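You operate a simulated robot arm through the tools that you are given. There is no shell and no other tool. Be economical: measure what you need, move in short steps, check, and stop when the job is done.

You run a simulated robot arm. Do the job below in one go: nothing can be reset, and whatever is moved stays where it is left.

TASK
Start the screw: speed to zero, blower on, press start, then bring it up to 40 rpm.
Fine: leave the other controls as they are.

It is judged by the outcome, as a careful person would: the job done as asked, and still so three seconds after it is handed in. It fails if anything else is knocked over, pushed out of place, dropped, spilled or broken.

THE ROBOT
A 7-joint arm with a two-finger gripper, hanging from a carriage that runs on a rail from [-0.003, -0.002] to [2.265, 1.773] (x, y) and turns from -6.004 to 6.004 rad about z. Base frame: it is fixed where the carriage stands at the start and does not move with it; the origin is on the floor, on the carriage's upright axis, x ahead of it, y to its left, z up. Lengths are in m, angles in rad, forces in N, time in s.
With the tool pointing down near the work surface it reaches from about 0.1 to 0.52 m from the robot's upright axis, wherever it stands. Its first joint turns from -2.897 to 2.897 rad. Places, roughly: air valve knob [3, 1.5, 0.3]; blower switch [1.8, 0.7, 1]; bolt eight knob [3.1, 2.7, 0.9]; bolt five knob [3.6, 2, 0.9]; bolt four knob [3.3, 1.7, 0.9]; bolt one knob [2.8, 2.5, 0.9]; bolt seven knob [3.4, 2.6, 0.9]; bolt six knob [3.7, 2.3, 0.9]; bolt three knob [3, 1.8, 0.9]; bolt two knob [2.7, 2.1, 0.9]; colour dial [2.6, 0.9, 1.1]; damper lever [3.1, 1.6, 0.7]; feeder switch [2.5, 1, 1]; fill button [2.9, 1.5, 1]; filler dial [2.4, 1, 1.1]; loader switch [2.7, 0.8, 1]; main switch [2.2, 1, 1]; mixer button [3, -0.5, 0.9]; number one probe [3.6, 1.6, 0.7]; number three probe [3.8, 1.4, 0.7]; number two probe [3.7, 1.5, 0.7]; regrind dial [2.7, 0.8, 1.1]; screw speed dial [1.9, 0.8, 1]; slip dial [2.5, 1, 1.1]; start button [2.1, 0.9, 1]; stop button [2.1, 0.9, 1]; turn-left button [3, 1.5, 1.2]; turn-right button [3, 1.5, 1.2]; vent button [3, 1.5, 1]; zone five dial [1.8, 0.7, 1.3]; zone four dial [1.9, 0.8, 1.3]; zone one dial [2.2, 1, 1.3]; zone three dial [2, 0.9, 1.3]; zone two dial [2.1, 1, 1.3]. Payload 1.37 kg.
The tool frame sits at the grasp point between the pads (the TCP): z along the fingers, y along the line on which they close. The tips reach 0.016 m beyond it. Largest opening 0.092 m; the body of the gripper starts 0.074 m behind the TCP.
Orientation is that of the tool frame in the base frame, as a unit quaternion [w, x, y, z]. With the fingers straight down and closing along the base's y, the tool's x points along the base's -x, its y along +y and its z along -z.

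THE INTERFACE
- The arm moves only by the tool arm_command. Its argument "moves" is a list of rows, each a list of 6 numbers: the shift along the base's x, y, z in m, then the turn, a rotation vector about the base's x, y, z in rad. In form: [[x, y, z, wx, wy, wz], ...]. A call has 1 to 8 rows; each row is the pose to reach, as a shift and turn from the pose commanded when the call began. "jaw" is the finger opening in m, from 0 to 0.092, set as the call begins (left out, the last holds). Each row takes 0.2 s and may step no farther than 0.05 m and 0.15 rad from the row before; otherwise, or with a gripper value out of range, the whole call is refused. Where a pose cannot be reached the arm comes as near as it can. A force on the tool above 40 N (or 10 N above the force at the start of the call, whichever is more), or a blocked arm, ends the call early, and 0.2 s more pass. The fingers move at their own pace and stop on an object; they squeeze with about 26 N. The grip force told is the motor's: it shows also when the fingers shut on nothing. Time passes only in rows, and 0.2 s behind the last, so rows that repeat a pose let the fingers close. The reply holds the time, the measured pose of the TCP, the force on the tool along the base axes, the opening and the grip force, in the units named above and with some noise, with the torque about the TCP (base axes, N m) and any sound that the robot's microphone picked up.
- Cameras (640 x 400 px; columns grow to the right, rows downward): "scene" is now at [0.274, -0.0056, 1.7517]; the picture's right is [-0.09, -1.00, 0.00], its down [-0.80, 0.07, -0.60] and it looks along [0.60, -0.06, -0.80] (base axes); focal length 255 px, centre (320, 200). "wrist" rides on the gripper at [0.071, 0.019, -0.111] in the tool frame; the picture's right is [-0.26, 0.97, 0.00], its down [-0.78, -0.21, -0.59] and it looks along [-0.57, -0.15, 0.81] (tool axes); focal length 280 px, centre (320, 200). There is no depth. A picture from a camera that has moved, and an enlarged one, comes with that camera's place and axes in the base frame and with its lens. The place of the scene camera against the robot may be out by one fixed shift of up to 0.012 m in any direction.
- camera(camera): a new picture of that camera. It takes no simulated time.
- lift_body(by): slides the trunk up (or, below 0, down) by that many m; the arm and the scene camera ride with it, the base frame stays. It gives what a move gives, with no picture.
- base_move(legs): drives the robot by 1 to 6 legs, each [ahead, left, turn to the left] in m, m and rad, along the robot's own axes; the way and the turn of a leg run together, so that a leg with both is an arc; at most 1.5 m and 3.142 rad a leg. The arm and the cameras ride along, it lands a little off, and it stops where it bumps. It keeps to its track: a leg is cut to what the track allows. It gives what a move gives.
- head_to(pan, tilt): turns the head with the scene camera to pan (to the left, within 2.705 rad either way) and tilt (down, from -0.506 to 1.204), counted from straight ahead of the robot. It gives what a move gives.
- enlarge(camera, box): a new picture of the part [left, top, right, bottom] of that camera's present view, enlarged. It takes no simulated time.
- hand_in(): hands the job in; it is judged then, once.

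Go step by step. Nothing tells you exact positions but the pictures and the camera data: compare them with the known pose of the tool, close in by small moves and look again before you grip or let go. The budget is 135 turns and 92 pictures, counting those below and the enlarged ones. Unless the task says otherwise, let go and move clear before handing in, and close with one line.

The tools are called after "Emit:" as name(argument=value, ...) on one line, values as JSON. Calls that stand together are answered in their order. arm_command: Moves the arm, as the interface text tells. Its arguments: {"type":"object","properties":{"moves":{"type":"array","items":{"type":"array","items":{"type":"number"}}},"jaw":{"type":"number"}},"required":["moves"]} The other tools are called the same way: lift_body (by) slides the trunk up or down; base_move (legs) drives the base; head_to (pan, tilt) turns the head that bears the scene camera; camera (camera) takes a picture; enlarge (camera, box) takes an enlarged picture of a part of a camera's view; hand_in () hands the job in.

At the start:

```text
time_s: 0.0
tcp_pos: [0.3659, 0.0086, 1.0973]
tool_rot: [0.001, 0.0, 1.0, 0.001]
ft_force: [0.3, -0.5, 0.6]
ft_torque: [-0.03, -0.05, 0.02]
grip_width: 0.0919
finger_force: 0.0
trunk travel left (down, up): [-0.55, 0.11]
robot x, y, heading: [0.0006, 0.0017, 0.0]
head pan, tilt: [-0.091, 0.927]
```

scene: 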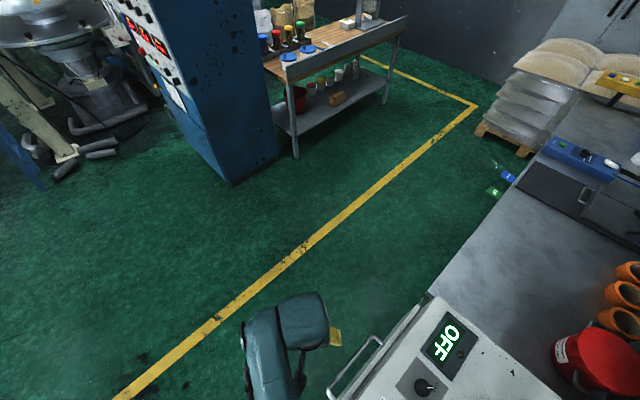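
wrist: 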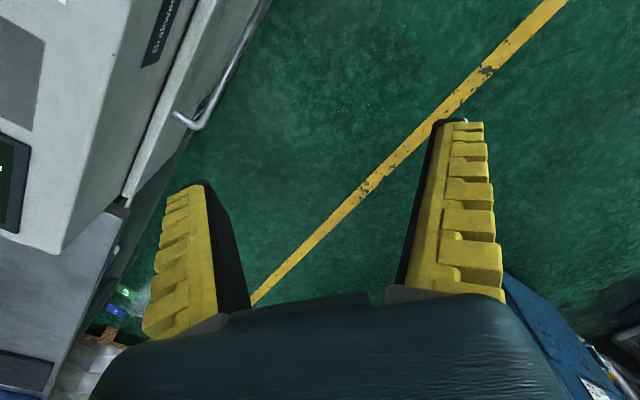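

I see the blue cabinet ahead, with its panel facing the rail on the far left side. I'll turn the head for a better look before driving.

Emit:
head_to(pan=0.3, tilt=0.5)

Emit:
camera(camera="scene")

```text
time_s: 0.9
tcp_pos: [0.3655, 0.0079, 1.0973]
tool_rot: [0.001, 0.0, 1.0, 0.0]
ft_force: [0.4, -0.2, 1.0]
ft_torque: [0.0, -0.04, 0.04]
grip_width: 0.0917
finger_force: 0.0
trunk travel left (down, up): [-0.55, 0.11]
robot x, y, heading: [-0.0039, 0.0041, 0.002]
head pan, tilt: [0.3, 0.499]
```

```text
89 pictures are left
camera scene: at [0.2872, 0.028, 1.7875], right [0.29, -0.96, 0.0], down [-0.46, -0.14, -0.88], along [0.84, 0.26, -0.48], focal length 255 px, centre (320, 200)
```

scene: 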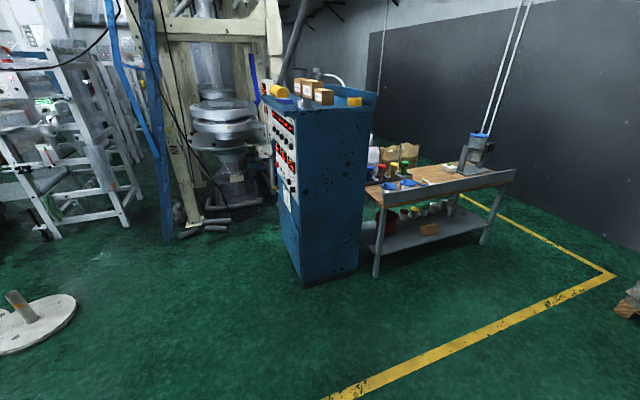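

The rail runs parallel to the panel, about 0.55 m from it. I'll drive part of the way and turn toward the panel.

Emit:
base_move(legs=[[1.02, 0.8, 0.0]])

Emit:
head_to(pan=-0.2, tilt=0.6)

Emit:
camera(camera="scene")

```text
time_s: 7.3
tcp_pos: [1.3646, 0.7918, 1.0977]
tool_rot: [0.0, -0.004, 1.0, 0.0]
ft_force: [-0.1, -0.8, -0.3]
ft_torque: [-0.02, 0.03, 0.01]
grip_width: 0.0918
finger_force: 0.1
trunk travel left (down, up): [-0.55, 0.11]
robot x, y, heading: [0.9991, 0.7817, 0.007]
head pan, tilt: [0.3, 0.499]
```

```text
time_s: 8.2
tcp_pos: [1.3649, 0.7929, 1.0979]
tool_rot: [0.0, -0.003, 1.0, 0.0]
ft_force: [0.6, 0.4, 0.2]
ft_torque: [0.0, -0.03, 0.0]
grip_width: 0.0919
finger_force: 0.0
trunk travel left (down, up): [-0.55, 0.11]
robot x, y, heading: [0.9961, 0.7854, 0.003]
head pan, tilt: [-0.201, 0.6]
```

```text
88 pictures are left
camera scene: at [1.2863, 0.768, 1.7785], right [-0.19, -0.98, 0.0], down [-0.55, 0.11, -0.83], along [0.81, -0.16, -0.56], focal length 255 px, centre (320, 200)
```

scene: 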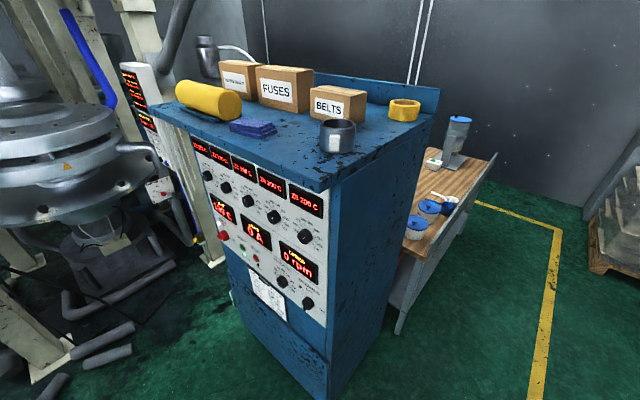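

The panel is visible: zone dials above, main/ammeter/start/speed controls below. I'll drive in front of it and turn to face it.

Emit:
base_move(legs=[[0.56, 0.44, 0.0], [0, 0, -0.907]])

Emit:
head_to(pan=0.0, tilt=0.95)

Emit:
camera(camera="scene")

Emit:
camera(camera="wrist")

```text
time_s: 14.4
tcp_pos: [1.7828, 0.9322, 1.0974]
tool_rot: [-0.001, 0.434, 0.901, 0.001]
ft_force: [-0.1, -0.2, -0.3]
ft_torque: [0.02, -0.01, 0.03]
grip_width: 0.0917
finger_force: 0.1
trunk travel left (down, up): [-0.55, 0.11]
robot x, y, heading: [1.5503, 1.2075, -0.891]
head pan, tilt: [-0.201, 0.6]
```

```text
time_s: 15.2
tcp_pos: [1.7832, 0.9314, 1.0964]
tool_rot: [-0.001, 0.434, 0.901, 0.001]
ft_force: [0.6, -0.2, 0.2]
ft_torque: [-0.03, 0.0, -0.01]
grip_width: 0.0917
finger_force: 0.1
trunk travel left (down, up): [-0.55, 0.11]
robot x, y, heading: [1.5486, 1.2134, -0.901]
head pan, tilt: [0.0, 0.949]
```

```text
87 pictures are left
camera scene: at [1.7201, 1.0009, 1.7501], right [-0.78, -0.62, 0.0], down [-0.51, 0.64, -0.58], along [0.36, -0.46, -0.81], focal length 255 px, centre (320, 200)
```

scene: 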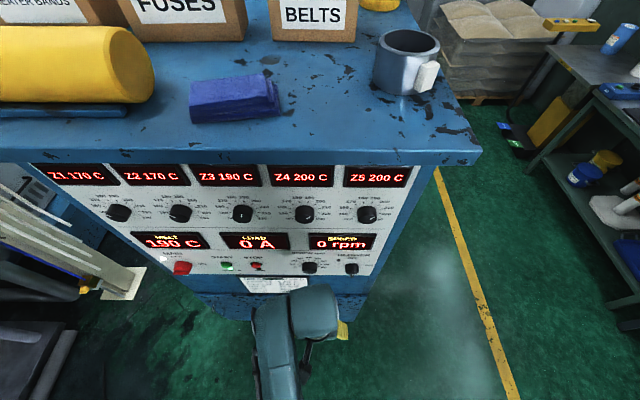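

```text
86 pictures are left
camera wrist: at [1.7546, 1.0003, 1.2077], right [0.92, 0.4, 0.0], down [0.32, -0.74, 0.59], along [0.23, -0.54, -0.81], focal length 280 px, centre (320, 200)
```

wrist: 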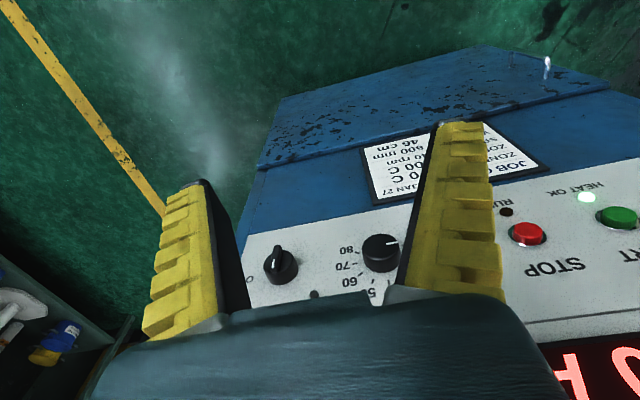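

I'm in front of the panel. Let me enlarge the controls to read scales and settings.

Emit:
enlarge(camera="scene", box=[130, 210, 390, 320])

Emit:
enlarge(camera="scene", box=[280, 220, 380, 290])

```text
2.46 times, centred on (260, 265) of scene
camera zoom: at [1.7201, 1.0009, 1.7501], right [-0.78, -0.62, 0.0], down [-0.51, 0.64, -0.58], along [0.36, -0.46, -0.81], focal length 627 px, centre (468, 40)
```

zoom: 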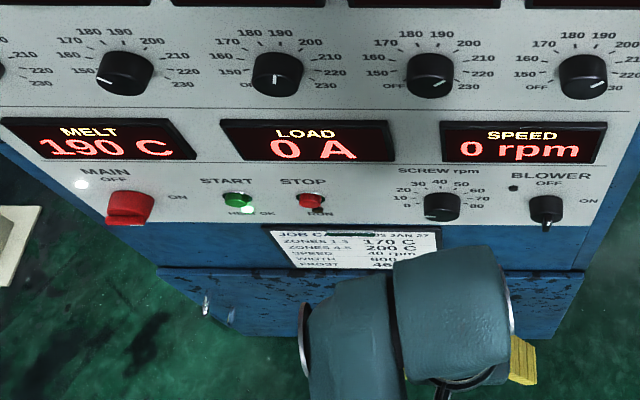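

```text
5.71 times, centred on (330, 255) of scene
camera zoom: at [1.7201, 1.0009, 1.7501], right [-0.78, -0.62, 0.0], down [-0.51, 0.64, -0.58], along [0.36, -0.46, -0.81], focal length 1455 px, centre (263, -114)
```

zoom: 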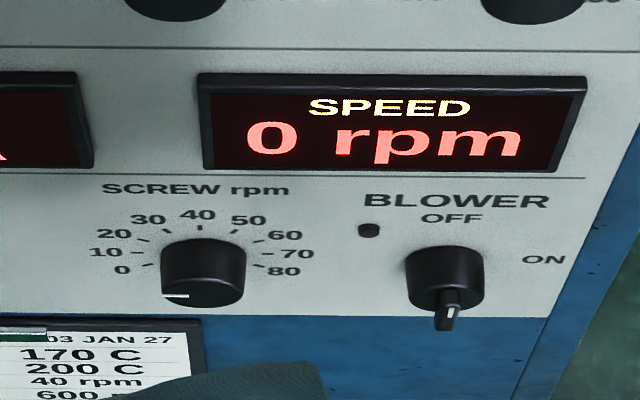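

Order of controls is clear: speed dial (pointer off zero, apparently), blower switch at its OFF, green START. I'll swing the tool up to point horizontally at the panel, staying well short of it.

Emit:
arm_command(moves=[[0.0031, -0.0039, -0.013, -0.1117, -0.089, 0], [0.0062, -0.0078, -0.026, -0.2234, -0.178, 0], [0.0093, -0.0117, -0.039, -0.3351, -0.267, 0], [0.0124, -0.0156, -0.052, -0.4468, -0.356, 0], [0.0155, -0.0195, -0.065, -0.5585, -0.445, 0], [0.0186, -0.0234, -0.078, -0.6702, -0.534, 0], [0.0217, -0.0273, -0.091, -0.7819, -0.623, 0]])

Emit:
camera(camera="wrist")

```text
time_s: 16.8
tcp_pos: [1.8068, 0.9051, 1.0048]
tool_rot: [0.433, 0.38, 0.79, -0.208]
ft_force: [0.1, 0.5, -0.2]
ft_torque: [0.02, 0.01, 0.0]
grip_width: 0.0918
finger_force: 0.1
trunk travel left (down, up): [-0.55, 0.11]
robot x, y, heading: [1.5523, 1.2153, -0.895]
head pan, tilt: [0.0, 0.949]
```

```text
83 pictures are left
camera wrist: at [1.7388, 1.0198, 1.0053], right [0.84, 0.49, 0.22], down [-0.21, -0.07, 0.97], along [0.5, -0.87, 0.04], focal length 280 px, centre (320, 200)
```

wrist: 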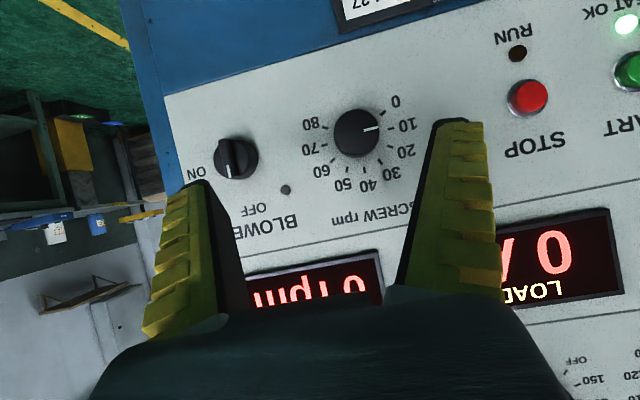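

The dial pointer is near 8–10 rpm; the blower mark points at OFF. I'll finish the tilt to horizontal and line up in front of the speed dial.

Emit:
arm_command(moves=[[0.0119, -0.0049, -0.012, -0.1116, -0.0889, 0], [0.0238, -0.0098, -0.024, -0.2232, -0.1778, 0], [0.0357, -0.0147, -0.036, -0.3349, -0.2667, 0], [0.0476, -0.0195, -0.048, -0.4465, -0.3557, 0], [0.0476, -0.0195, -0.048, -0.4465, -0.3557, 0]])

Emit:
camera(camera="wrist")

Emit:
camera(camera="scene")

```text
time_s: 18.0
tcp_pos: [1.8507, 0.8872, 0.9558]
tool_rot: [0.635, 0.307, 0.639, -0.308]
ft_force: [-1.5, 1.5, -0.8]
ft_torque: [-0.02, -0.07, 0.01]
grip_width: 0.0921
finger_force: 0.0
out of reach, approached as far as the arm can: row 1, 2, 3
trunk travel left (down, up): [-0.55, 0.11]
robot x, y, heading: [1.5506, 1.2087, -0.899]
head pan, tilt: [0.0, 0.949]
```

```text
82 pictures are left
camera wrist: at [1.7955, 0.9876, 0.885], right [0.76, 0.6, 0.26], down [-0.53, 0.33, 0.78], along [0.39, -0.73, 0.56], focal length 280 px, centre (320, 200)
```

wrist: 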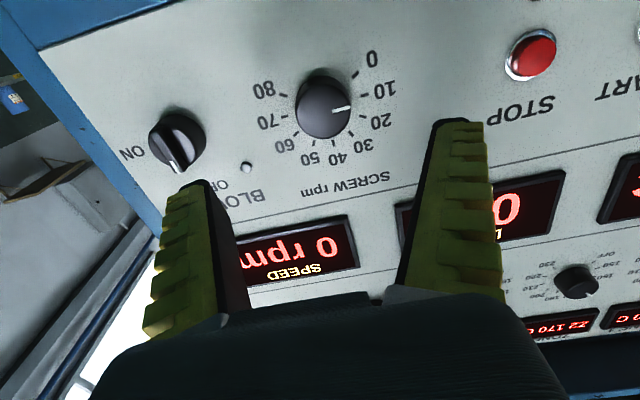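

```text
81 pictures are left
camera scene: at [1.7196, 1.0015, 1.7497], right [-0.78, -0.62, 0.0], down [-0.51, 0.64, -0.58], along [0.36, -0.45, -0.81], focal length 255 px, centre (320, 200)
```

scene: 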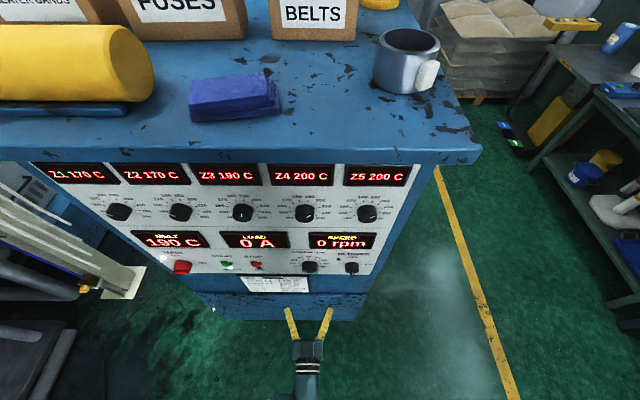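

Triangulating both wrist views puts the dial's cap at about [1.935, 0.788, 0.957], 0.13 m ahead of the TCP and almost on its axis. I'll advance 0.09 m and check.

Emit:
arm_command(moves=[[0.0197, -0.0227, 0.001, 0, 0, 0], [0.0394, -0.0454, 0.002, 0, 0, 0], [0.059, -0.068, 0.002, 0, 0, 0], [0.059, -0.068, 0.002, 0, 0, 0]])

Emit:
camera(camera="wrist")

```text
time_s: 19.0
tcp_pos: [1.9053, 0.8278, 0.9768]
tool_rot: [0.636, 0.307, 0.637, -0.307]
ft_force: [1.0, 0.3, 0.4]
ft_torque: [-0.03, 0.0, 0.01]
grip_width: 0.0922
finger_force: 0.1
out of reach, approached as far as the arm can: row 2, 3, 4
trunk travel left (down, up): [-0.55, 0.11]
robot x, y, heading: [1.5503, 1.2136, -0.899]
head pan, tilt: [0.0, 0.949]
```

```text
80 pictures are left
camera wrist: at [1.8504, 0.928, 0.9043], right [0.76, 0.6, 0.26], down [-0.53, 0.33, 0.78], along [0.38, -0.73, 0.57], focal length 280 px, centre (320, 200)
```

wrist: 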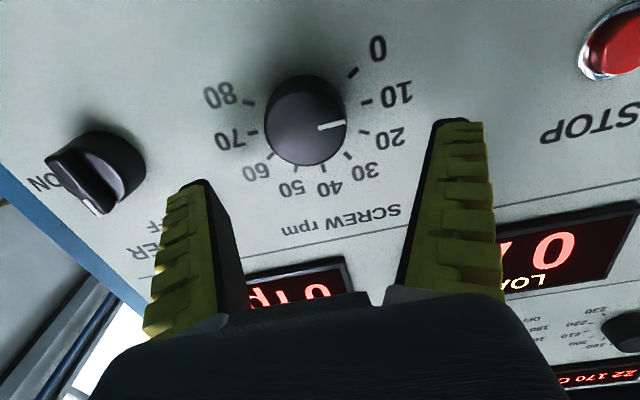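

The arm is at its reach limit (shoulder too high, TCP rode up 2 cm). I'll back off and lower the trunk 0.2 m, then raise the arm back.

Emit:
arm_command(moves=[[-0.0249, 0.0313, 0, 0, 0, 0], [-0.0498, 0.0626, 0, 0, 0, 0]])

Emit:
lift_body(by=-0.2)

Emit:
arm_command(moves=[[0, 0, 0.045, 0, 0, 0], [0, 0, 0.09, 0, 0, 0], [0, 0, 0.135, 0, 0, 0], [0, 0, 0.18, 0, 0, 0]])

Emit:
camera(camera="wrist")

```text
time_s: 19.6
tcp_pos: [1.8593, 0.8876, 0.9636]
tool_rot: [0.638, 0.305, 0.636, -0.307]
ft_force: [1.2, -0.4, -0.1]
ft_torque: [0.02, 0.01, -0.02]
grip_width: 0.0917
finger_force: 0.1
out of reach, approached as far as the arm can: row 2
trunk travel left (down, up): [-0.55, 0.11]
robot x, y, heading: [1.5486, 1.2115, -0.896]
head pan, tilt: [0.0, 0.949]
```

```text
time_s: 21.8
tcp_pos: [1.8581, 0.8869, 0.7628]
tool_rot: [0.637, 0.307, 0.637, -0.307]
ft_force: [-0.2, 0.4, 0.1]
ft_torque: [0.03, 0.02, 0.01]
grip_width: 0.0916
finger_force: 0.1
trunk travel left (down, up): [-0.35, 0.31]
robot x, y, heading: [1.5441, 1.2133, -0.898]
head pan, tilt: [0.0, 0.949]
```

```text
time_s: 22.8
tcp_pos: [1.9168, 0.8395, 0.8009]
tool_rot: [0.639, 0.306, 0.636, -0.308]
ft_force: [-0.5, -0.5, 0.2]
ft_torque: [0.0, 0.02, 0.01]
grip_width: 0.0918
finger_force: 0.1
out of reach, approached as far as the arm can: row 1, 2, 3, 4
trunk travel left (down, up): [-0.35, 0.31]
robot x, y, heading: [1.5512, 1.2106, -0.901]
head pan, tilt: [0.0, 0.949]
```

```text
79 pictures are left
camera wrist: at [1.8634, 0.9392, 0.7289], right [0.75, 0.6, 0.26], down [-0.53, 0.33, 0.78], along [0.38, -0.73, 0.57], focal length 280 px, centre (320, 200)
```

wrist: 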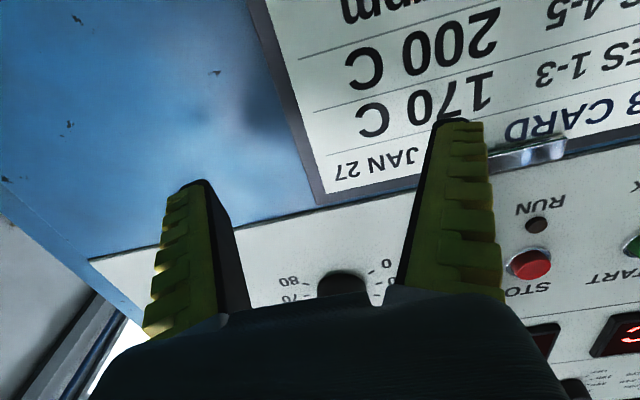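

Raising was blocked and the arm slid forward instead, so it's probably at a joint limit. Let me look at its configuration.

Emit:
head_to(pan=0.0, tilt=1.2)

Emit:
camera(camera="scene")

```text
time_s: 23.5
tcp_pos: [1.9156, 0.8393, 0.8005]
tool_rot: [0.638, 0.307, 0.636, -0.308]
ft_force: [-0.5, 0.6, 0.8]
ft_torque: [-0.01, -0.01, -0.02]
grip_width: 0.0919
finger_force: 0.2
trunk travel left (down, up): [-0.35, 0.31]
robot x, y, heading: [1.5474, 1.2129, -0.899]
head pan, tilt: [0.0, 1.201]
```

```text
78 pictures are left
camera scene: at [1.7097, 1.0141, 1.5339], right [-0.78, -0.62, 0.0], down [-0.58, 0.73, -0.36], along [0.23, -0.28, -0.93], focal length 255 px, centre (320, 200)
```

scene: 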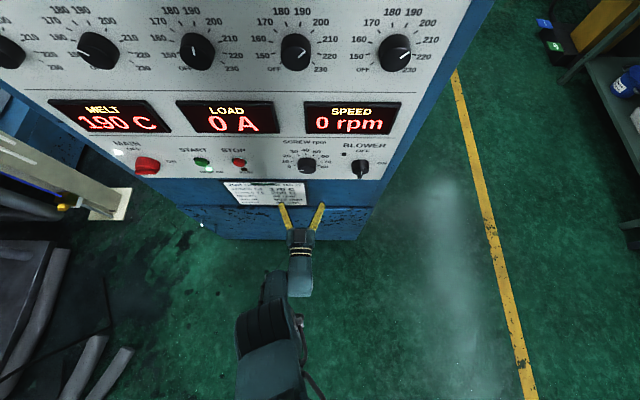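

Arm configuration is unclear; I'll test with small retreat and raise moves.

Emit:
arm_command(moves=[[-0.0249, 0.0313, 0, 0, 0, 0], [-0.0498, 0.0626, 0, 0, 0, 0], [-0.0747, 0.0939, 0, 0, 0, 0]])

Emit:
arm_command(moves=[[0, 0, 0.02, 0, 0, 0], [0, 0, 0.04, 0, 0, 0]])

```text
time_s: 24.3
tcp_pos: [1.8565, 0.9272, 0.7535]
tool_rot: [0.638, 0.306, 0.636, -0.308]
ft_force: [0.1, -1.3, -0.1]
ft_torque: [-0.01, 0.01, -0.02]
grip_width: 0.0919
finger_force: 0.1
out of reach, approached as far as the arm can: row 1, 2, 3
trunk travel left (down, up): [-0.35, 0.31]
robot x, y, heading: [1.5483, 1.2142, -0.897]
head pan, tilt: [0.0, 1.201]
```

```text
time_s: 24.9
tcp_pos: [1.8681, 0.921, 0.7576]
tool_rot: [0.638, 0.306, 0.636, -0.308]
ft_force: [0.3, -0.4, 0.0]
ft_torque: [0.02, -0.01, 0.0]
grip_width: 0.092
finger_force: 0.0
out of reach, approached as far as the arm can: row 1, 2
trunk travel left (down, up): [-0.35, 0.31]
robot x, y, heading: [1.5476, 1.2125, -0.9]
head pan, tilt: [0.0, 1.201]
```

The feasible band for this wrist pose is thin, so a joint is likely at its limit. I'll roll the tool about its axis and see if that frees the upward motion.

Emit:
arm_command(moves=[[0, 0, 0, 0.0903, -0.1135, 0], [0, 0, 0, 0.1806, -0.227, 0], [0, 0, 0, 0.2709, -0.3405, 0], [0, 0, 0, 0.3612, -0.454, 0], [0, 0, 0, 0.4515, -0.5675, 0], [0, 0, 0, 0.5418, -0.681, 0]])

Emit:
arm_command(moves=[[0, 0, 0.03, 0, 0, 0], [0, 0, 0.06, 0, 0, 0]])

```text
time_s: 26.3
tcp_pos: [1.8658, 0.9209, 0.7586]
tool_rot: [0.709, 0.547, 0.446, -0.009]
ft_force: [0.5, 0.4, -0.5]
ft_torque: [0.02, 0.02, -0.01]
grip_width: 0.0919
finger_force: 0.0
trunk travel left (down, up): [-0.35, 0.31]
robot x, y, heading: [1.5461, 1.2112, -0.902]
head pan, tilt: [0.0, 1.201]
```

```text
time_s: 26.9
tcp_pos: [1.8832, 0.9097, 0.7658]
tool_rot: [0.709, 0.546, 0.447, -0.011]
ft_force: [-0.1, 0.8, -0.7]
ft_torque: [0.01, 0.04, 0.01]
grip_width: 0.0919
finger_force: 0.1
out of reach, approached as far as the arm can: row 1, 2
trunk travel left (down, up): [-0.35, 0.31]
robot x, y, heading: [1.5494, 1.2128, -0.901]
head pan, tilt: [0.0, 1.201]
```

Roll is free; the blocked part is pitch versus height. Feasible height at this reach is ~4–5 cm below the original trunk setting, so I'll raise the trunk back to −0.05 net and slide in along the feasible band.

Emit:
lift_body(by=0.15)

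Emit:
arm_command(moves=[[-0.015, -0.012, 0.0, 0, 0, 0], [-0.03, -0.024, 0.0, 0, 0, 0], [-0.013, -0.0455, 0.01, 0, 0, 0], [0.0035, -0.066, 0.02, 0, 0, 0], [0.0035, -0.066, 0.02, 0, 0, 0]])

Emit:
camera(camera="wrist")

```text
time_s: 28.7
tcp_pos: [1.8823, 0.9096, 0.9163]
tool_rot: [0.708, 0.546, 0.447, -0.011]
ft_force: [-0.5, 0.4, 0.5]
ft_torque: [-0.01, 0.04, 0.03]
grip_width: 0.0919
finger_force: 0.1
trunk travel left (down, up): [-0.5, 0.16]
robot x, y, heading: [1.552, 1.2156, -0.896]
head pan, tilt: [0.0, 1.201]
```

```text
time_s: 29.9
tcp_pos: [1.8865, 0.8416, 0.9377]
tool_rot: [0.709, 0.546, 0.446, -0.011]
ft_force: [0.3, 0.6, 0.8]
ft_torque: [-0.04, 0.0, 0.0]
grip_width: 0.0918
finger_force: 0.0
out of reach, approached as far as the arm can: row 2, 3
trunk travel left (down, up): [-0.5, 0.16]
robot x, y, heading: [1.5534, 1.2092, -0.901]
head pan, tilt: [0.0, 1.201]
```

```text
77 pictures are left
camera wrist: at [1.869, 0.9708, 0.9048], right [0.33, 0.27, 0.91], down [-0.94, 0.01, 0.34], along [0.08, -0.96, 0.25], focal length 280 px, centre (320, 200)
```

wrist: 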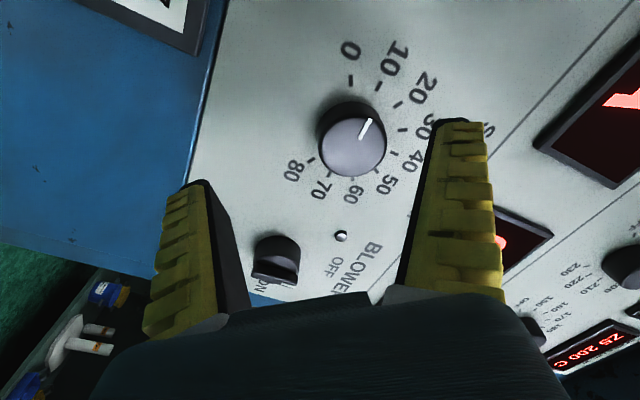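

I'm 7 cm short of the dial with only ~2.3 cm of height to correct. I'll raise the trunk by that amount and re-check.

Emit:
lift_body(by=0.023)

Emit:
arm_command(moves=[[0.0125, -0.0157, 0, 0, 0, 0], [0.025, -0.0313, 0.0, 0, 0, 0], [0.025, -0.0313, 0.0, 0, 0, 0]])

Emit:
camera(camera="wrist")

```text
time_s: 30.6
tcp_pos: [1.8854, 0.8432, 0.9601]
tool_rot: [0.709, 0.547, 0.446, -0.012]
ft_force: [2.0, 0.9, 0.0]
ft_torque: [0.01, 0.01, -0.02]
grip_width: 0.0919
finger_force: 0.0
trunk travel left (down, up): [-0.523, 0.137]
robot x, y, heading: [1.5502, 1.2161, -0.897]
head pan, tilt: [0.0, 1.201]
```

```text
time_s: 31.4
tcp_pos: [1.9115, 0.8102, 0.9596]
tool_rot: [0.709, 0.545, 0.447, -0.011]
ft_force: [-0.5, 0.8, -1.3]
ft_torque: [-0.01, 0.01, 0.03]
grip_width: 0.092
finger_force: 0.2
trunk travel left (down, up): [-0.523, 0.137]
robot x, y, heading: [1.5506, 1.21, -0.894]
head pan, tilt: [0.0, 1.201]
```

```text
76 pictures are left
camera wrist: at [1.8941, 0.9382, 0.9278], right [0.33, 0.27, 0.91], down [-0.94, 0.01, 0.34], along [0.08, -0.96, 0.25], focal length 280 px, centre (320, 200)
```

wrist: 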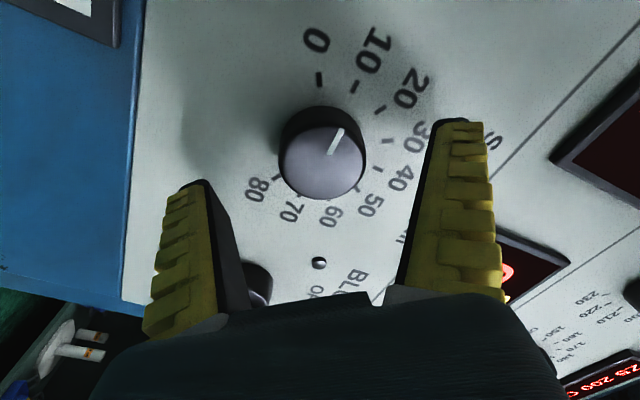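

Aligned: cap is where the tool axis predicts. Advance 3.3 cm to straddle the knob, then close.

Emit:
arm_command(moves=[[0.0103, -0.0129, 0, 0, 0, 0], [0.0205, -0.0258, 0, 0, 0, 0], [0.0205, -0.0258, 0, 0, 0, 0]])

Emit:
camera(camera="wrist")

```text
time_s: 32.2
tcp_pos: [1.9233, 0.7949, 0.9727]
tool_rot: [0.709, 0.545, 0.447, -0.012]
ft_force: [-0.6, -0.4, -0.2]
ft_torque: [0.01, -0.04, -0.01]
grip_width: 0.0918
finger_force: 0.1
out of reach, approached as far as the arm can: row 1, 2, 3
trunk travel left (down, up): [-0.523, 0.137]
robot x, y, heading: [1.5495, 1.2136, -0.901]
head pan, tilt: [0.0, 1.201]
```

```text
75 pictures are left
camera wrist: at [1.9066, 0.9238, 0.94], right [0.33, 0.27, 0.91], down [-0.94, 0.01, 0.34], along [0.08, -0.96, 0.25], focal length 280 px, centre (320, 200)
```

wrist: 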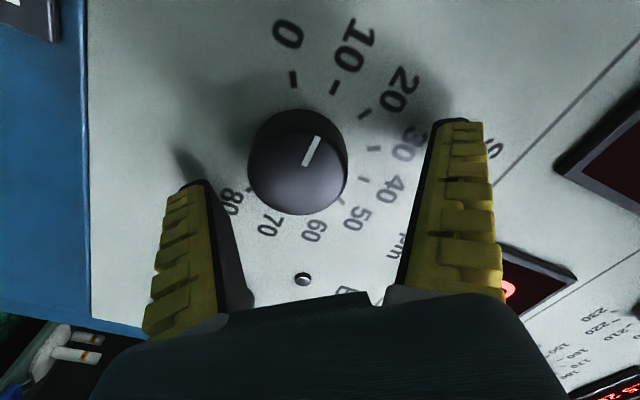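

It hits the outer reach and rises 1.3 cm. Lowering the trunk 2.5 cm more and re-commanding the same height should fit.

Emit:
lift_body(by=-0.025)

Emit:
arm_command(moves=[[0, 0, 0.012, 0, 0, 0], [0, 0, 0.025, 0, 0, 0], [0, 0, 0.025, 0, 0, 0]])

Emit:
camera(camera="wrist")

```text
time_s: 32.9
tcp_pos: [1.9245, 0.7936, 0.9465]
tool_rot: [0.709, 0.545, 0.447, -0.011]
ft_force: [0.7, -0.1, -0.1]
ft_torque: [-0.01, 0.01, -0.01]
grip_width: 0.0915
finger_force: 0.1
trunk travel left (down, up): [-0.498, 0.162]
robot x, y, heading: [1.5508, 1.2118, -0.899]
head pan, tilt: [0.0, 1.201]
```

```text
time_s: 33.7
tcp_pos: [1.9214, 0.7948, 0.9715]
tool_rot: [0.709, 0.546, 0.445, -0.011]
ft_force: [-0.9, 0.6, 1.0]
ft_torque: [-0.02, 0.01, 0.0]
grip_width: 0.092
finger_force: 0.1
trunk travel left (down, up): [-0.498, 0.162]
robot x, y, heading: [1.5523, 1.2132, -0.9]
head pan, tilt: [0.0, 1.201]
```

```text
74 pictures are left
camera wrist: at [1.9058, 0.9237, 0.939], right [0.33, 0.27, 0.91], down [-0.94, 0.01, 0.34], along [0.08, -0.96, 0.26], focal length 280 px, centre (320, 200)
```

wrist: 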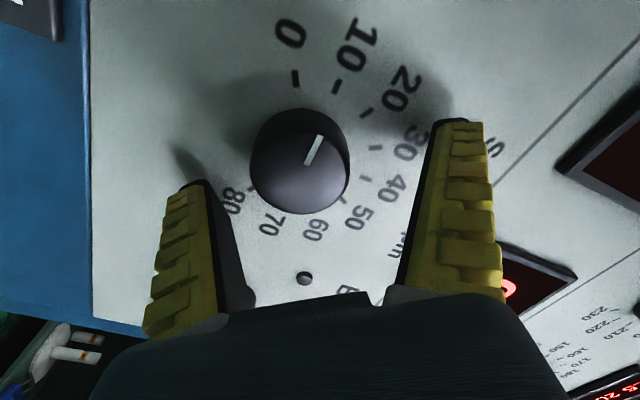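

Now commanded equals actual. I'll go down 1.1 cm and forward 1.4 cm to get the pads around the knob.

Emit:
arm_command(moves=[[0, 0, -0.0115, 0, 0, 0], [0.0045, -0.0056, -0.0115, 0, 0, 0], [0.0088, -0.011, -0.0115, 0, 0, 0], [0.0088, -0.011, -0.0115, 0, 0, 0]])

Emit:
camera(camera="wrist")

```text
time_s: 34.7
tcp_pos: [1.9292, 0.7851, 0.9589]
tool_rot: [0.708, 0.547, 0.446, -0.012]
ft_force: [-10.5, 9.9, 8.9]
ft_torque: [0.21, 0.65, -0.57]
grip_width: 0.0929
finger_force: 0.1
trunk travel left (down, up): [-0.498, 0.162]
robot x, y, heading: [1.5512, 1.2131, -0.893]
head pan, tilt: [0.0, 1.201]
```

```text
73 pictures are left
camera wrist: at [1.9125, 0.9148, 0.927], right [0.33, 0.27, 0.91], down [-0.94, 0.01, 0.34], along [0.08, -0.96, 0.25], focal length 280 px, centre (320, 200)
```

wrist: 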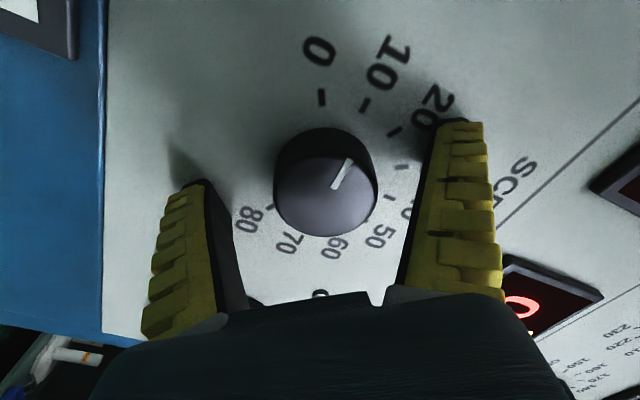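

A fingertip touches the panel (≈17 N); the pads are around the knob. Back off 3 mm and close on the knob.

Emit:
arm_command(moves=[[-0.0022, 0.0028, 0.001, 0, 0, 0], [-0.0022, 0.0028, 0.001, 0, 0, 0]])

Emit:
arm_command(moves=[[0, 0, 0, 0, 0, 0], [0, 0, 0, 0, 0, 0], [0, 0, 0, 0, 0, 0]], jaw=0.03)

Emit:
camera(camera="wrist")

```text
time_s: 35.3
tcp_pos: [1.9296, 0.787, 0.9631]
tool_rot: [0.709, 0.545, 0.447, -0.011]
ft_force: [-0.3, 0.0, 0.1]
ft_torque: [-0.01, -0.01, -0.01]
grip_width: 0.0923
finger_force: 0.0
trunk travel left (down, up): [-0.498, 0.162]
robot x, y, heading: [1.5514, 1.2118, -0.894]
head pan, tilt: [0.0, 1.201]
```

```text
time_s: 36.1
tcp_pos: [1.9275, 0.7927, 0.959]
tool_rot: [0.708, 0.546, 0.447, -0.011]
ft_force: [-20.6, 26.7, 15.7]
ft_torque: [0.47, 0.16, -0.39]
grip_width: 0.0365
finger_force: 28.2
trunk travel left (down, up): [-0.498, 0.162]
robot x, y, heading: [1.5527, 1.2163, -0.894]
head pan, tilt: [0.0, 1.201]
```

```text
72 pictures are left
camera wrist: at [1.9101, 0.9209, 0.9278], right [0.33, 0.27, 0.91], down [-0.94, 0.01, 0.34], along [0.08, -0.96, 0.25], focal length 280 px, centre (320, 200)
```

wrist: 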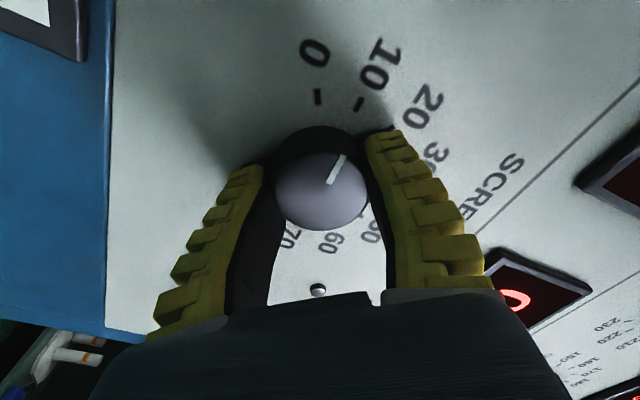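

Gripped (36.5 mm), but the tips push on the panel with ~35 N. Relieve by easing back 5 mm.

Emit:
arm_command(moves=[[-0.0031, 0.0043, -0.003, 0, 0, 0], [-0.0031, 0.0043, -0.003, 0, 0, 0]])

```text
time_s: 36.7
tcp_pos: [1.9261, 0.793, 0.9601]
tool_rot: [0.71, 0.544, 0.447, -0.011]
ft_force: [-7.6, 15.0, 15.7]
ft_torque: [0.4, 0.42, -0.15]
grip_width: 0.0366
finger_force: 28.5
trunk travel left (down, up): [-0.498, 0.162]
robot x, y, heading: [1.5517, 1.2125, -0.899]
head pan, tilt: [0.0, 1.201]
```

Emit:
arm_command(moves=[[-0.0016, 0.002, 0.004, 0, 0, 0], [-0.0016, 0.002, 0.004, 0, 0, 0]])

```text
time_s: 37.3
tcp_pos: [1.9261, 0.7936, 0.96]
tool_rot: [0.707, 0.546, 0.449, -0.01]
ft_force: [14.8, -10.2, -22.7]
ft_torque: [-0.01, -0.02, 0.14]
grip_width: 0.0366
finger_force: 28.1
trunk travel left (down, up): [-0.498, 0.162]
robot x, y, heading: [1.5502, 1.2175, -0.897]
head pan, tilt: [0.0, 1.201]
```

Emit:
arm_command(moves=[[0.0006, -0.0009, -0.0024, 0, 0, 0], [0.0006, -0.0009, -0.0024, 0, 0, 0]])

```text
time_s: 37.9
tcp_pos: [1.9261, 0.7945, 0.9604]
tool_rot: [0.71, 0.546, 0.445, -0.012]
ft_force: [-1.4, 7.0, 1.1]
ft_torque: [0.1, 0.06, -0.01]
grip_width: 0.037
finger_force: 28.0
trunk travel left (down, up): [-0.498, 0.162]
robot x, y, heading: [1.5484, 1.2117, -0.902]
head pan, tilt: [0.0, 1.201]
```

Relieved. Now rotate counter-clockwise toward 0 by 0.45 rad.

Emit:
arm_command(moves=[[0, 0, 0, -0.0623, 0.0783, 0], [0, 0, 0, -0.1245, 0.1565, 0], [0, 0, 0, -0.1868, 0.2348, 0], [0, 0, 0, -0.249, 0.313, 0]])

Emit:
camera(camera="wrist")

Emit:
camera(camera="scene")

```text
time_s: 38.9
tcp_pos: [1.9263, 0.7947, 0.9609]
tool_rot: [0.693, 0.445, 0.546, -0.151]
ft_force: [-0.3, 11.1, 6.8]
ft_torque: [0.11, 0.07, 0.23]
grip_width: 0.0368
finger_force: 27.6
trunk travel left (down, up): [-0.498, 0.162]
robot x, y, heading: [1.5459, 1.2104, -0.896]
head pan, tilt: [0.0, 1.201]
```

```text
71 pictures are left
camera wrist: at [1.8958, 0.9113, 0.9045], right [0.58, 0.47, 0.67], down [-0.79, 0.13, 0.6], along [0.19, -0.88, 0.44], focal length 280 px, centre (320, 200)
```

wrist: 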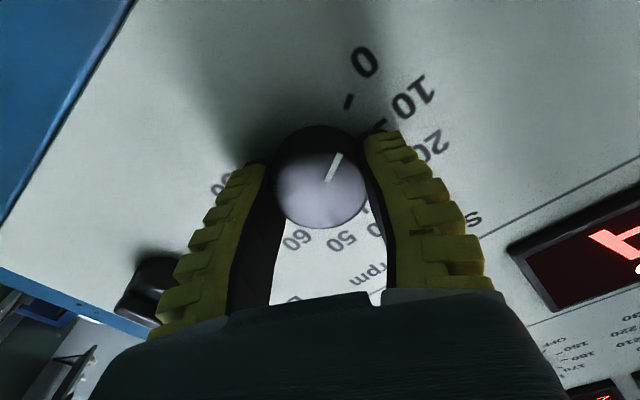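

```text
70 pictures are left
camera scene: at [1.7099, 1.015, 1.6817], right [-0.78, -0.62, 0.0], down [-0.58, 0.73, -0.36], along [0.23, -0.28, -0.93], focal length 255 px, centre (320, 200)
```

scene: 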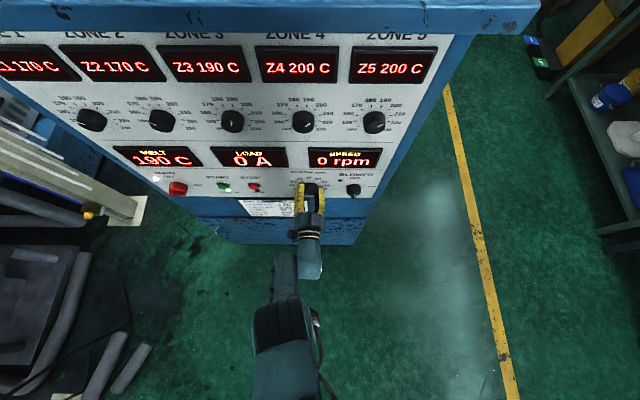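

The pointer followed and is almost at 0. A little further, watching for the end stop.

Emit:
arm_command(moves=[[0, 0, 0, -0.0311, 0.0391, 0], [0, 0, 0, -0.0623, 0.0783, 0]])

Emit:
enlarge(camera="wrist", box=[200, 20, 480, 220])

```text
time_s: 39.5
tcp_pos: [1.9262, 0.7941, 0.9596]
tool_rot: [0.685, 0.418, 0.568, -0.184]
ft_force: [3.9, 11.3, 5.4]
ft_torque: [0.53, -0.57, 0.06]
grip_width: 0.0364
finger_force: 27.8
trunk travel left (down, up): [-0.498, 0.162]
robot x, y, heading: [1.5506, 1.2119, -0.903]
head pan, tilt: [0.0, 1.201]
```

```text
2.00 times, centred on (340, 120) of wrist
camera zoom: at [1.8917, 0.9079, 0.9], right [0.63, 0.5, 0.59], down [-0.75, 0.16, 0.65], along [0.23, -0.85, 0.48], focal length 561 px, centre (280, 360)
```

zoom: 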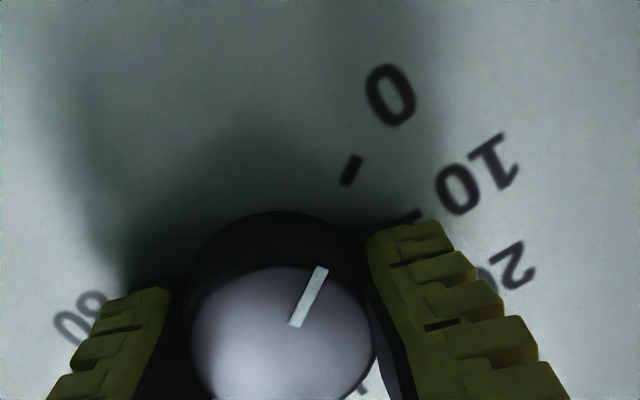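

Torque rose to ~0.8 N·m with the pointer on the 0 tick: end stop at zero. Release and back off.

Emit:
arm_command(moves=[[0, 0, 0, 0, 0, 0], [0, 0, 0, 0, 0, 0], [0, 0, 0, 0, 0, 0]], jaw=0.075)

Emit:
arm_command(moves=[[-0.0156, 0.0196, -0.005, 0, 0, 0], [-0.0311, 0.0391, -0.012, 0, 0, 0], [-0.0436, 0.0548, -0.02, 0, 0, 0], [-0.0436, 0.0548, -0.02, 0, 0, 0]])

Emit:
camera(camera="wrist")

```text
time_s: 40.3
tcp_pos: [1.9244, 0.7916, 0.9607]
tool_rot: [0.685, 0.417, 0.568, -0.186]
ft_force: [-0.2, 0.0, -0.9]
ft_torque: [0.01, 0.02, 0.01]
grip_width: 0.077
finger_force: 1.4
trunk travel left (down, up): [-0.498, 0.162]
robot x, y, heading: [1.5479, 1.2154, -0.899]
head pan, tilt: [0.0, 1.201]
```

```text
time_s: 41.3
tcp_pos: [1.8837, 0.8442, 0.9337]
tool_rot: [0.685, 0.417, 0.568, -0.185]
ft_force: [0.7, -0.1, -0.1]
ft_torque: [0.04, 0.03, 0.01]
grip_width: 0.0768
finger_force: 0.9
out of reach, approached as far as the arm can: row 2, 3, 4
trunk travel left (down, up): [-0.498, 0.162]
robot x, y, heading: [1.5548, 1.2142, -0.896]
head pan, tilt: [0.0, 1.201]
```

```text
68 pictures are left
camera wrist: at [1.8488, 0.9585, 0.8734], right [0.63, 0.51, 0.59], down [-0.74, 0.17, 0.65], along [0.23, -0.85, 0.48], focal length 280 px, centre (320, 200)
```

wrist: 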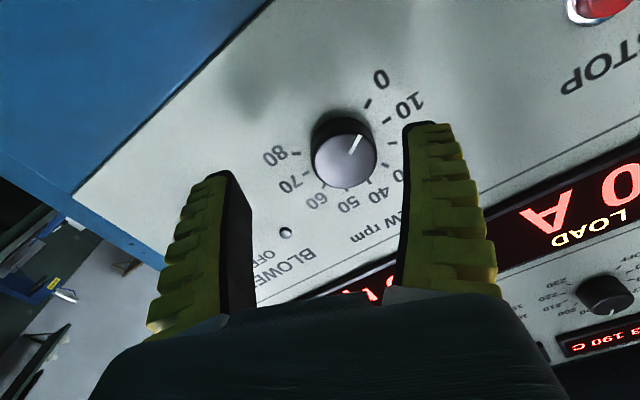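

Dial at 0. Now shift the base 0.135 m right along the rail to the blower switch and level the roll.

Emit:
base_move(legs=[[0, -0.135, 0]])

Emit:
arm_command(moves=[[0, 0, 0, -0.0702, 0.0882, 0], [0, 0, 0, -0.1403, 0.1764, 0], [0, 0, 0, -0.1403, 0.1764, 0]])

Emit:
camera(camera="wrist")

```text
time_s: 42.6
tcp_pos: [1.7768, 0.7609, 0.9344]
tool_rot: [0.685, 0.417, 0.568, -0.186]
ft_force: [0.1, -0.4, -0.7]
ft_torque: [0.01, -0.01, -0.03]
grip_width: 0.0766
finger_force: 0.5
trunk travel left (down, up): [-0.498, 0.162]
robot x, y, heading: [1.4447, 1.1269, -0.898]
head pan, tilt: [0.0, 1.201]
```

```text
time_s: 43.4
tcp_pos: [1.7789, 0.7621, 0.9339]
tool_rot: [0.66, 0.349, 0.612, -0.261]
ft_force: [0.8, -0.9, 0.4]
ft_torque: [0.0, -0.03, -0.02]
grip_width: 0.0769
finger_force: 0.8
trunk travel left (down, up): [-0.498, 0.162]
robot x, y, heading: [1.4443, 1.1312, -0.899]
head pan, tilt: [0.0, 1.201]
```

```text
67 pictures are left
camera wrist: at [1.7322, 0.8666, 0.8651], right [0.72, 0.57, 0.4], down [-0.62, 0.26, 0.74], along [0.32, -0.77, 0.55], focal length 280 px, centre (320, 200)
```

wrist: 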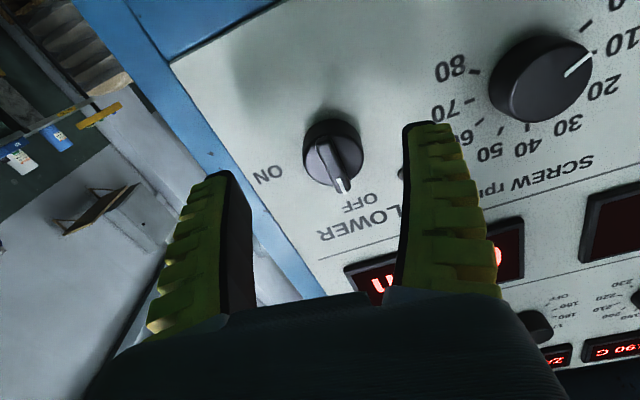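

The blower handle is vertical at OFF, about 6 cm ahead and 2 cm higher. I'll finish leveling, advance partly, and check.

Emit:
arm_command(moves=[[0, 0, 0, -0.0903, 0.1135, 0], [0.0078, -0.0085, 0.006, -0.0903, 0.1135, 0], [0.0203, -0.0222, 0.014, -0.0903, 0.1135, 0], [0.0203, -0.0222, 0.014, -0.0903, 0.1135, 0]])

Emit:
camera(camera="wrist")

```text
time_s: 44.4
tcp_pos: [1.7998, 0.7379, 0.9472]
tool_rot: [0.639, 0.305, 0.635, -0.308]
ft_force: [-0.7, -0.1, -0.7]
ft_torque: [-0.03, 0.0, 0.01]
grip_width: 0.0769
finger_force: 0.9
trunk travel left (down, up): [-0.498, 0.162]
robot x, y, heading: [1.4429, 1.1327, -0.898]
head pan, tilt: [0.0, 1.201]
```

```text
66 pictures are left
camera wrist: at [1.7454, 0.8376, 0.8752], right [0.75, 0.6, 0.26], down [-0.54, 0.33, 0.78], along [0.38, -0.72, 0.57], focal length 280 px, centre (320, 200)
```

wrist: 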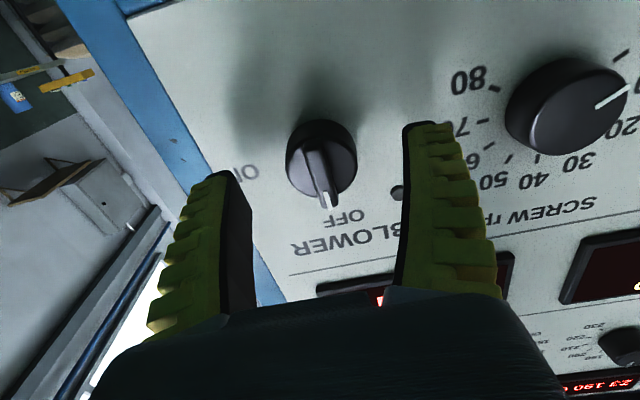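

Well centred on the handle. Advance 3.2 cm with a slight rise, jaw narrowing afterwards.

Emit:
arm_command(moves=[[0.01, -0.0125, 0.003, 0, 0, 0], [0.0199, -0.025, 0.004, 0, 0, 0], [0.0199, -0.025, 0.004, 0, 0, 0]])

Emit:
camera(camera="wrist")

```text
time_s: 45.2
tcp_pos: [1.8173, 0.7144, 0.9508]
tool_rot: [0.639, 0.305, 0.636, -0.308]
ft_force: [-0.5, -0.1, -0.4]
ft_torque: [-0.03, 0.0, 0.01]
grip_width: 0.0765
finger_force: 0.9
trunk travel left (down, up): [-0.498, 0.162]
robot x, y, heading: [1.4458, 1.1313, -0.903]
head pan, tilt: [0.0, 1.201]
```

```text
65 pictures are left
camera wrist: at [1.7645, 0.8134, 0.8791], right [0.75, 0.6, 0.26], down [-0.54, 0.33, 0.78], along [0.38, -0.72, 0.57], focal length 280 px, centre (320, 200)
```

wrist: 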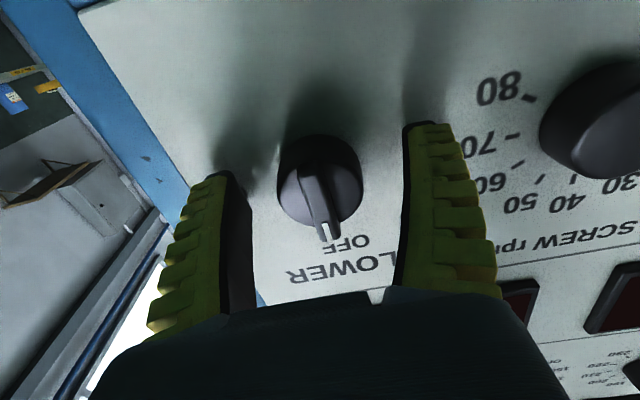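

Centred. Close on the handle.

Emit:
arm_command(moves=[[0, 0, 0, 0, 0, 0], [0, 0, 0, 0, 0, 0], [0, 0, 0, 0, 0, 0], [0, 0, 0, 0, 0, 0]], jaw=0.0)

Emit:
camera(camera="wrist")

```text
time_s: 46.2
tcp_pos: [1.8163, 0.7148, 0.9517]
tool_rot: [0.64, 0.305, 0.635, -0.308]
ft_force: [-8.7, 3.5, 7.9]
ft_torque: [-0.4, -0.35, -0.08]
grip_width: 0.0345
finger_force: 28.3
trunk travel left (down, up): [-0.498, 0.162]
robot x, y, heading: [1.4427, 1.1329, -0.897]
head pan, tilt: [0.0, 1.201]
```

```text
64 pictures are left
camera wrist: at [1.7634, 0.8134, 0.8792], right [0.75, 0.6, 0.26], down [-0.54, 0.33, 0.78], along [0.38, -0.72, 0.58], focal length 280 px, centre (320, 200)
```

wrist: 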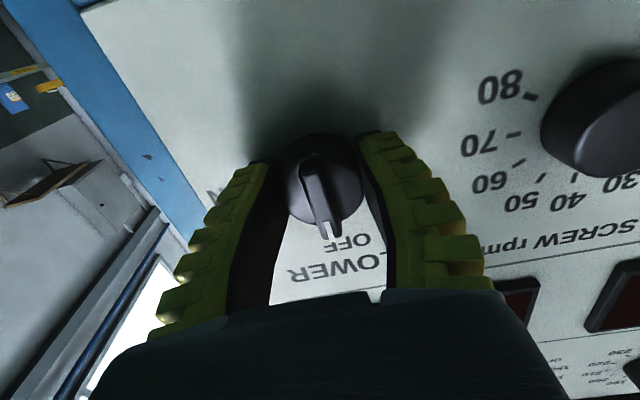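

It gripped the round body (34.5 mm). Try turning clockwise 0.6 rad and see whether the handle follows.

Emit:
arm_command(moves=[[0, 0, 0, 0.0903, -0.1135, 0], [0, 0, 0, 0.1806, -0.227, 0], [0, 0, 0, 0.2709, -0.3405, 0], [0, 0, 0, 0.3612, -0.454, 0]])

Emit:
camera(camera="wrist")

```text
time_s: 47.2
tcp_pos: [1.8185, 0.7159, 0.9527]
tool_rot: [0.7, 0.476, 0.52, -0.113]
ft_force: [-1.1, 8.6, 5.3]
ft_torque: [-0.45, -0.33, -0.26]
grip_width: 0.0348
finger_force: 27.7
trunk travel left (down, up): [-0.498, 0.162]
robot x, y, heading: [1.4437, 1.1293, -0.9]
head pan, tilt: [0.0, 1.201]
```

```text
63 pictures are left
camera wrist: at [1.793, 0.8372, 0.9024], right [0.52, 0.42, 0.75], down [-0.84, 0.09, 0.53], along [0.16, -0.91, 0.4], focal length 280 px, centre (320, 200)
```

wrist: 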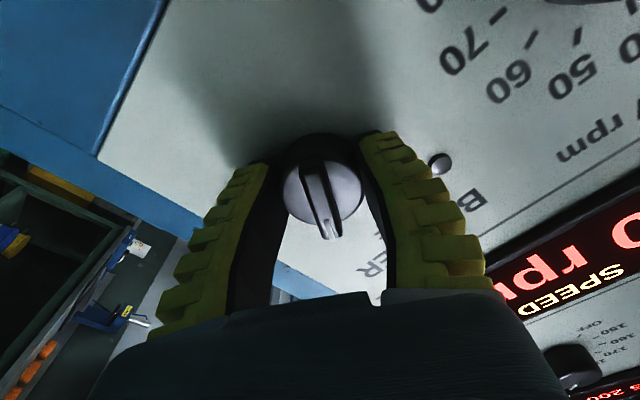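

It follows. Turn the remaining ~1 rad to ON.

Emit:
arm_command(moves=[[0, 0, 0, 0.0903, -0.1135, 0], [0, 0, 0, 0.1806, -0.227, 0], [0, 0, 0, 0.2709, -0.3405, 0], [0, 0, 0, 0.3612, -0.454, 0], [0, 0, 0, 0.4515, -0.5675, 0], [0, 0, 0, 0.5418, -0.681, 0], [0, 0, 0, 0.6163, -0.7748, 0]])

Emit:
camera(camera="wrist")

Emit:
enlarge(camera="scene", box=[120, 130, 440, 260])

```text
time_s: 48.8
tcp_pos: [1.8186, 0.7139, 0.9542]
tool_rot: [0.672, 0.665, 0.229, 0.233]
ft_force: [-5.8, 11.3, 25.5]
ft_torque: [-0.39, 0.07, 0.01]
grip_width: 0.0332
finger_force: 28.3
trunk travel left (down, up): [-0.498, 0.162]
robot x, y, heading: [1.446, 1.1305, -0.897]
head pan, tilt: [0.0, 1.201]
```

```text
62 pictures are left
camera wrist: at [1.8064, 0.845, 0.9723], right [-0.21, -0.15, 0.96], down [-0.98, -0.02, -0.22], along [0.05, -0.99, -0.15], focal length 280 px, centre (320, 200)
```

wrist: 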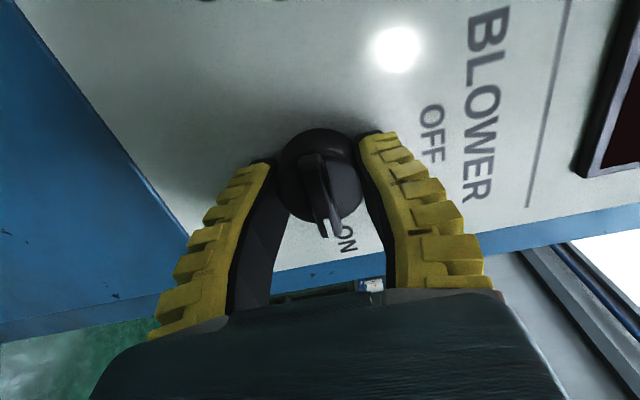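

```text
2.00 times, centred on (280, 195) of scene
camera zoom: at [1.6039, 0.9315, 1.6819], right [-0.78, -0.62, 0.0], down [-0.58, 0.73, -0.36], along [0.23, -0.28, -0.93], focal length 509 px, centre (400, 210)
```

zoom: 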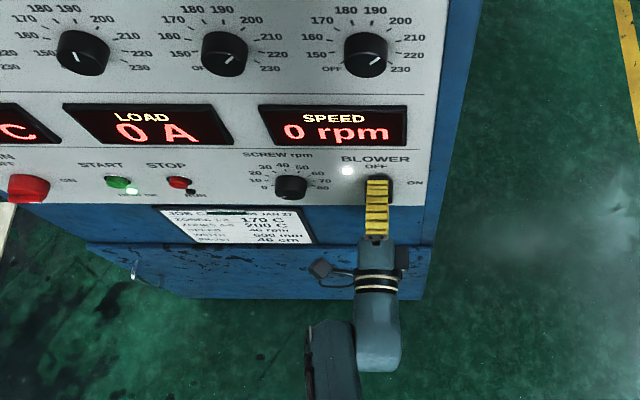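

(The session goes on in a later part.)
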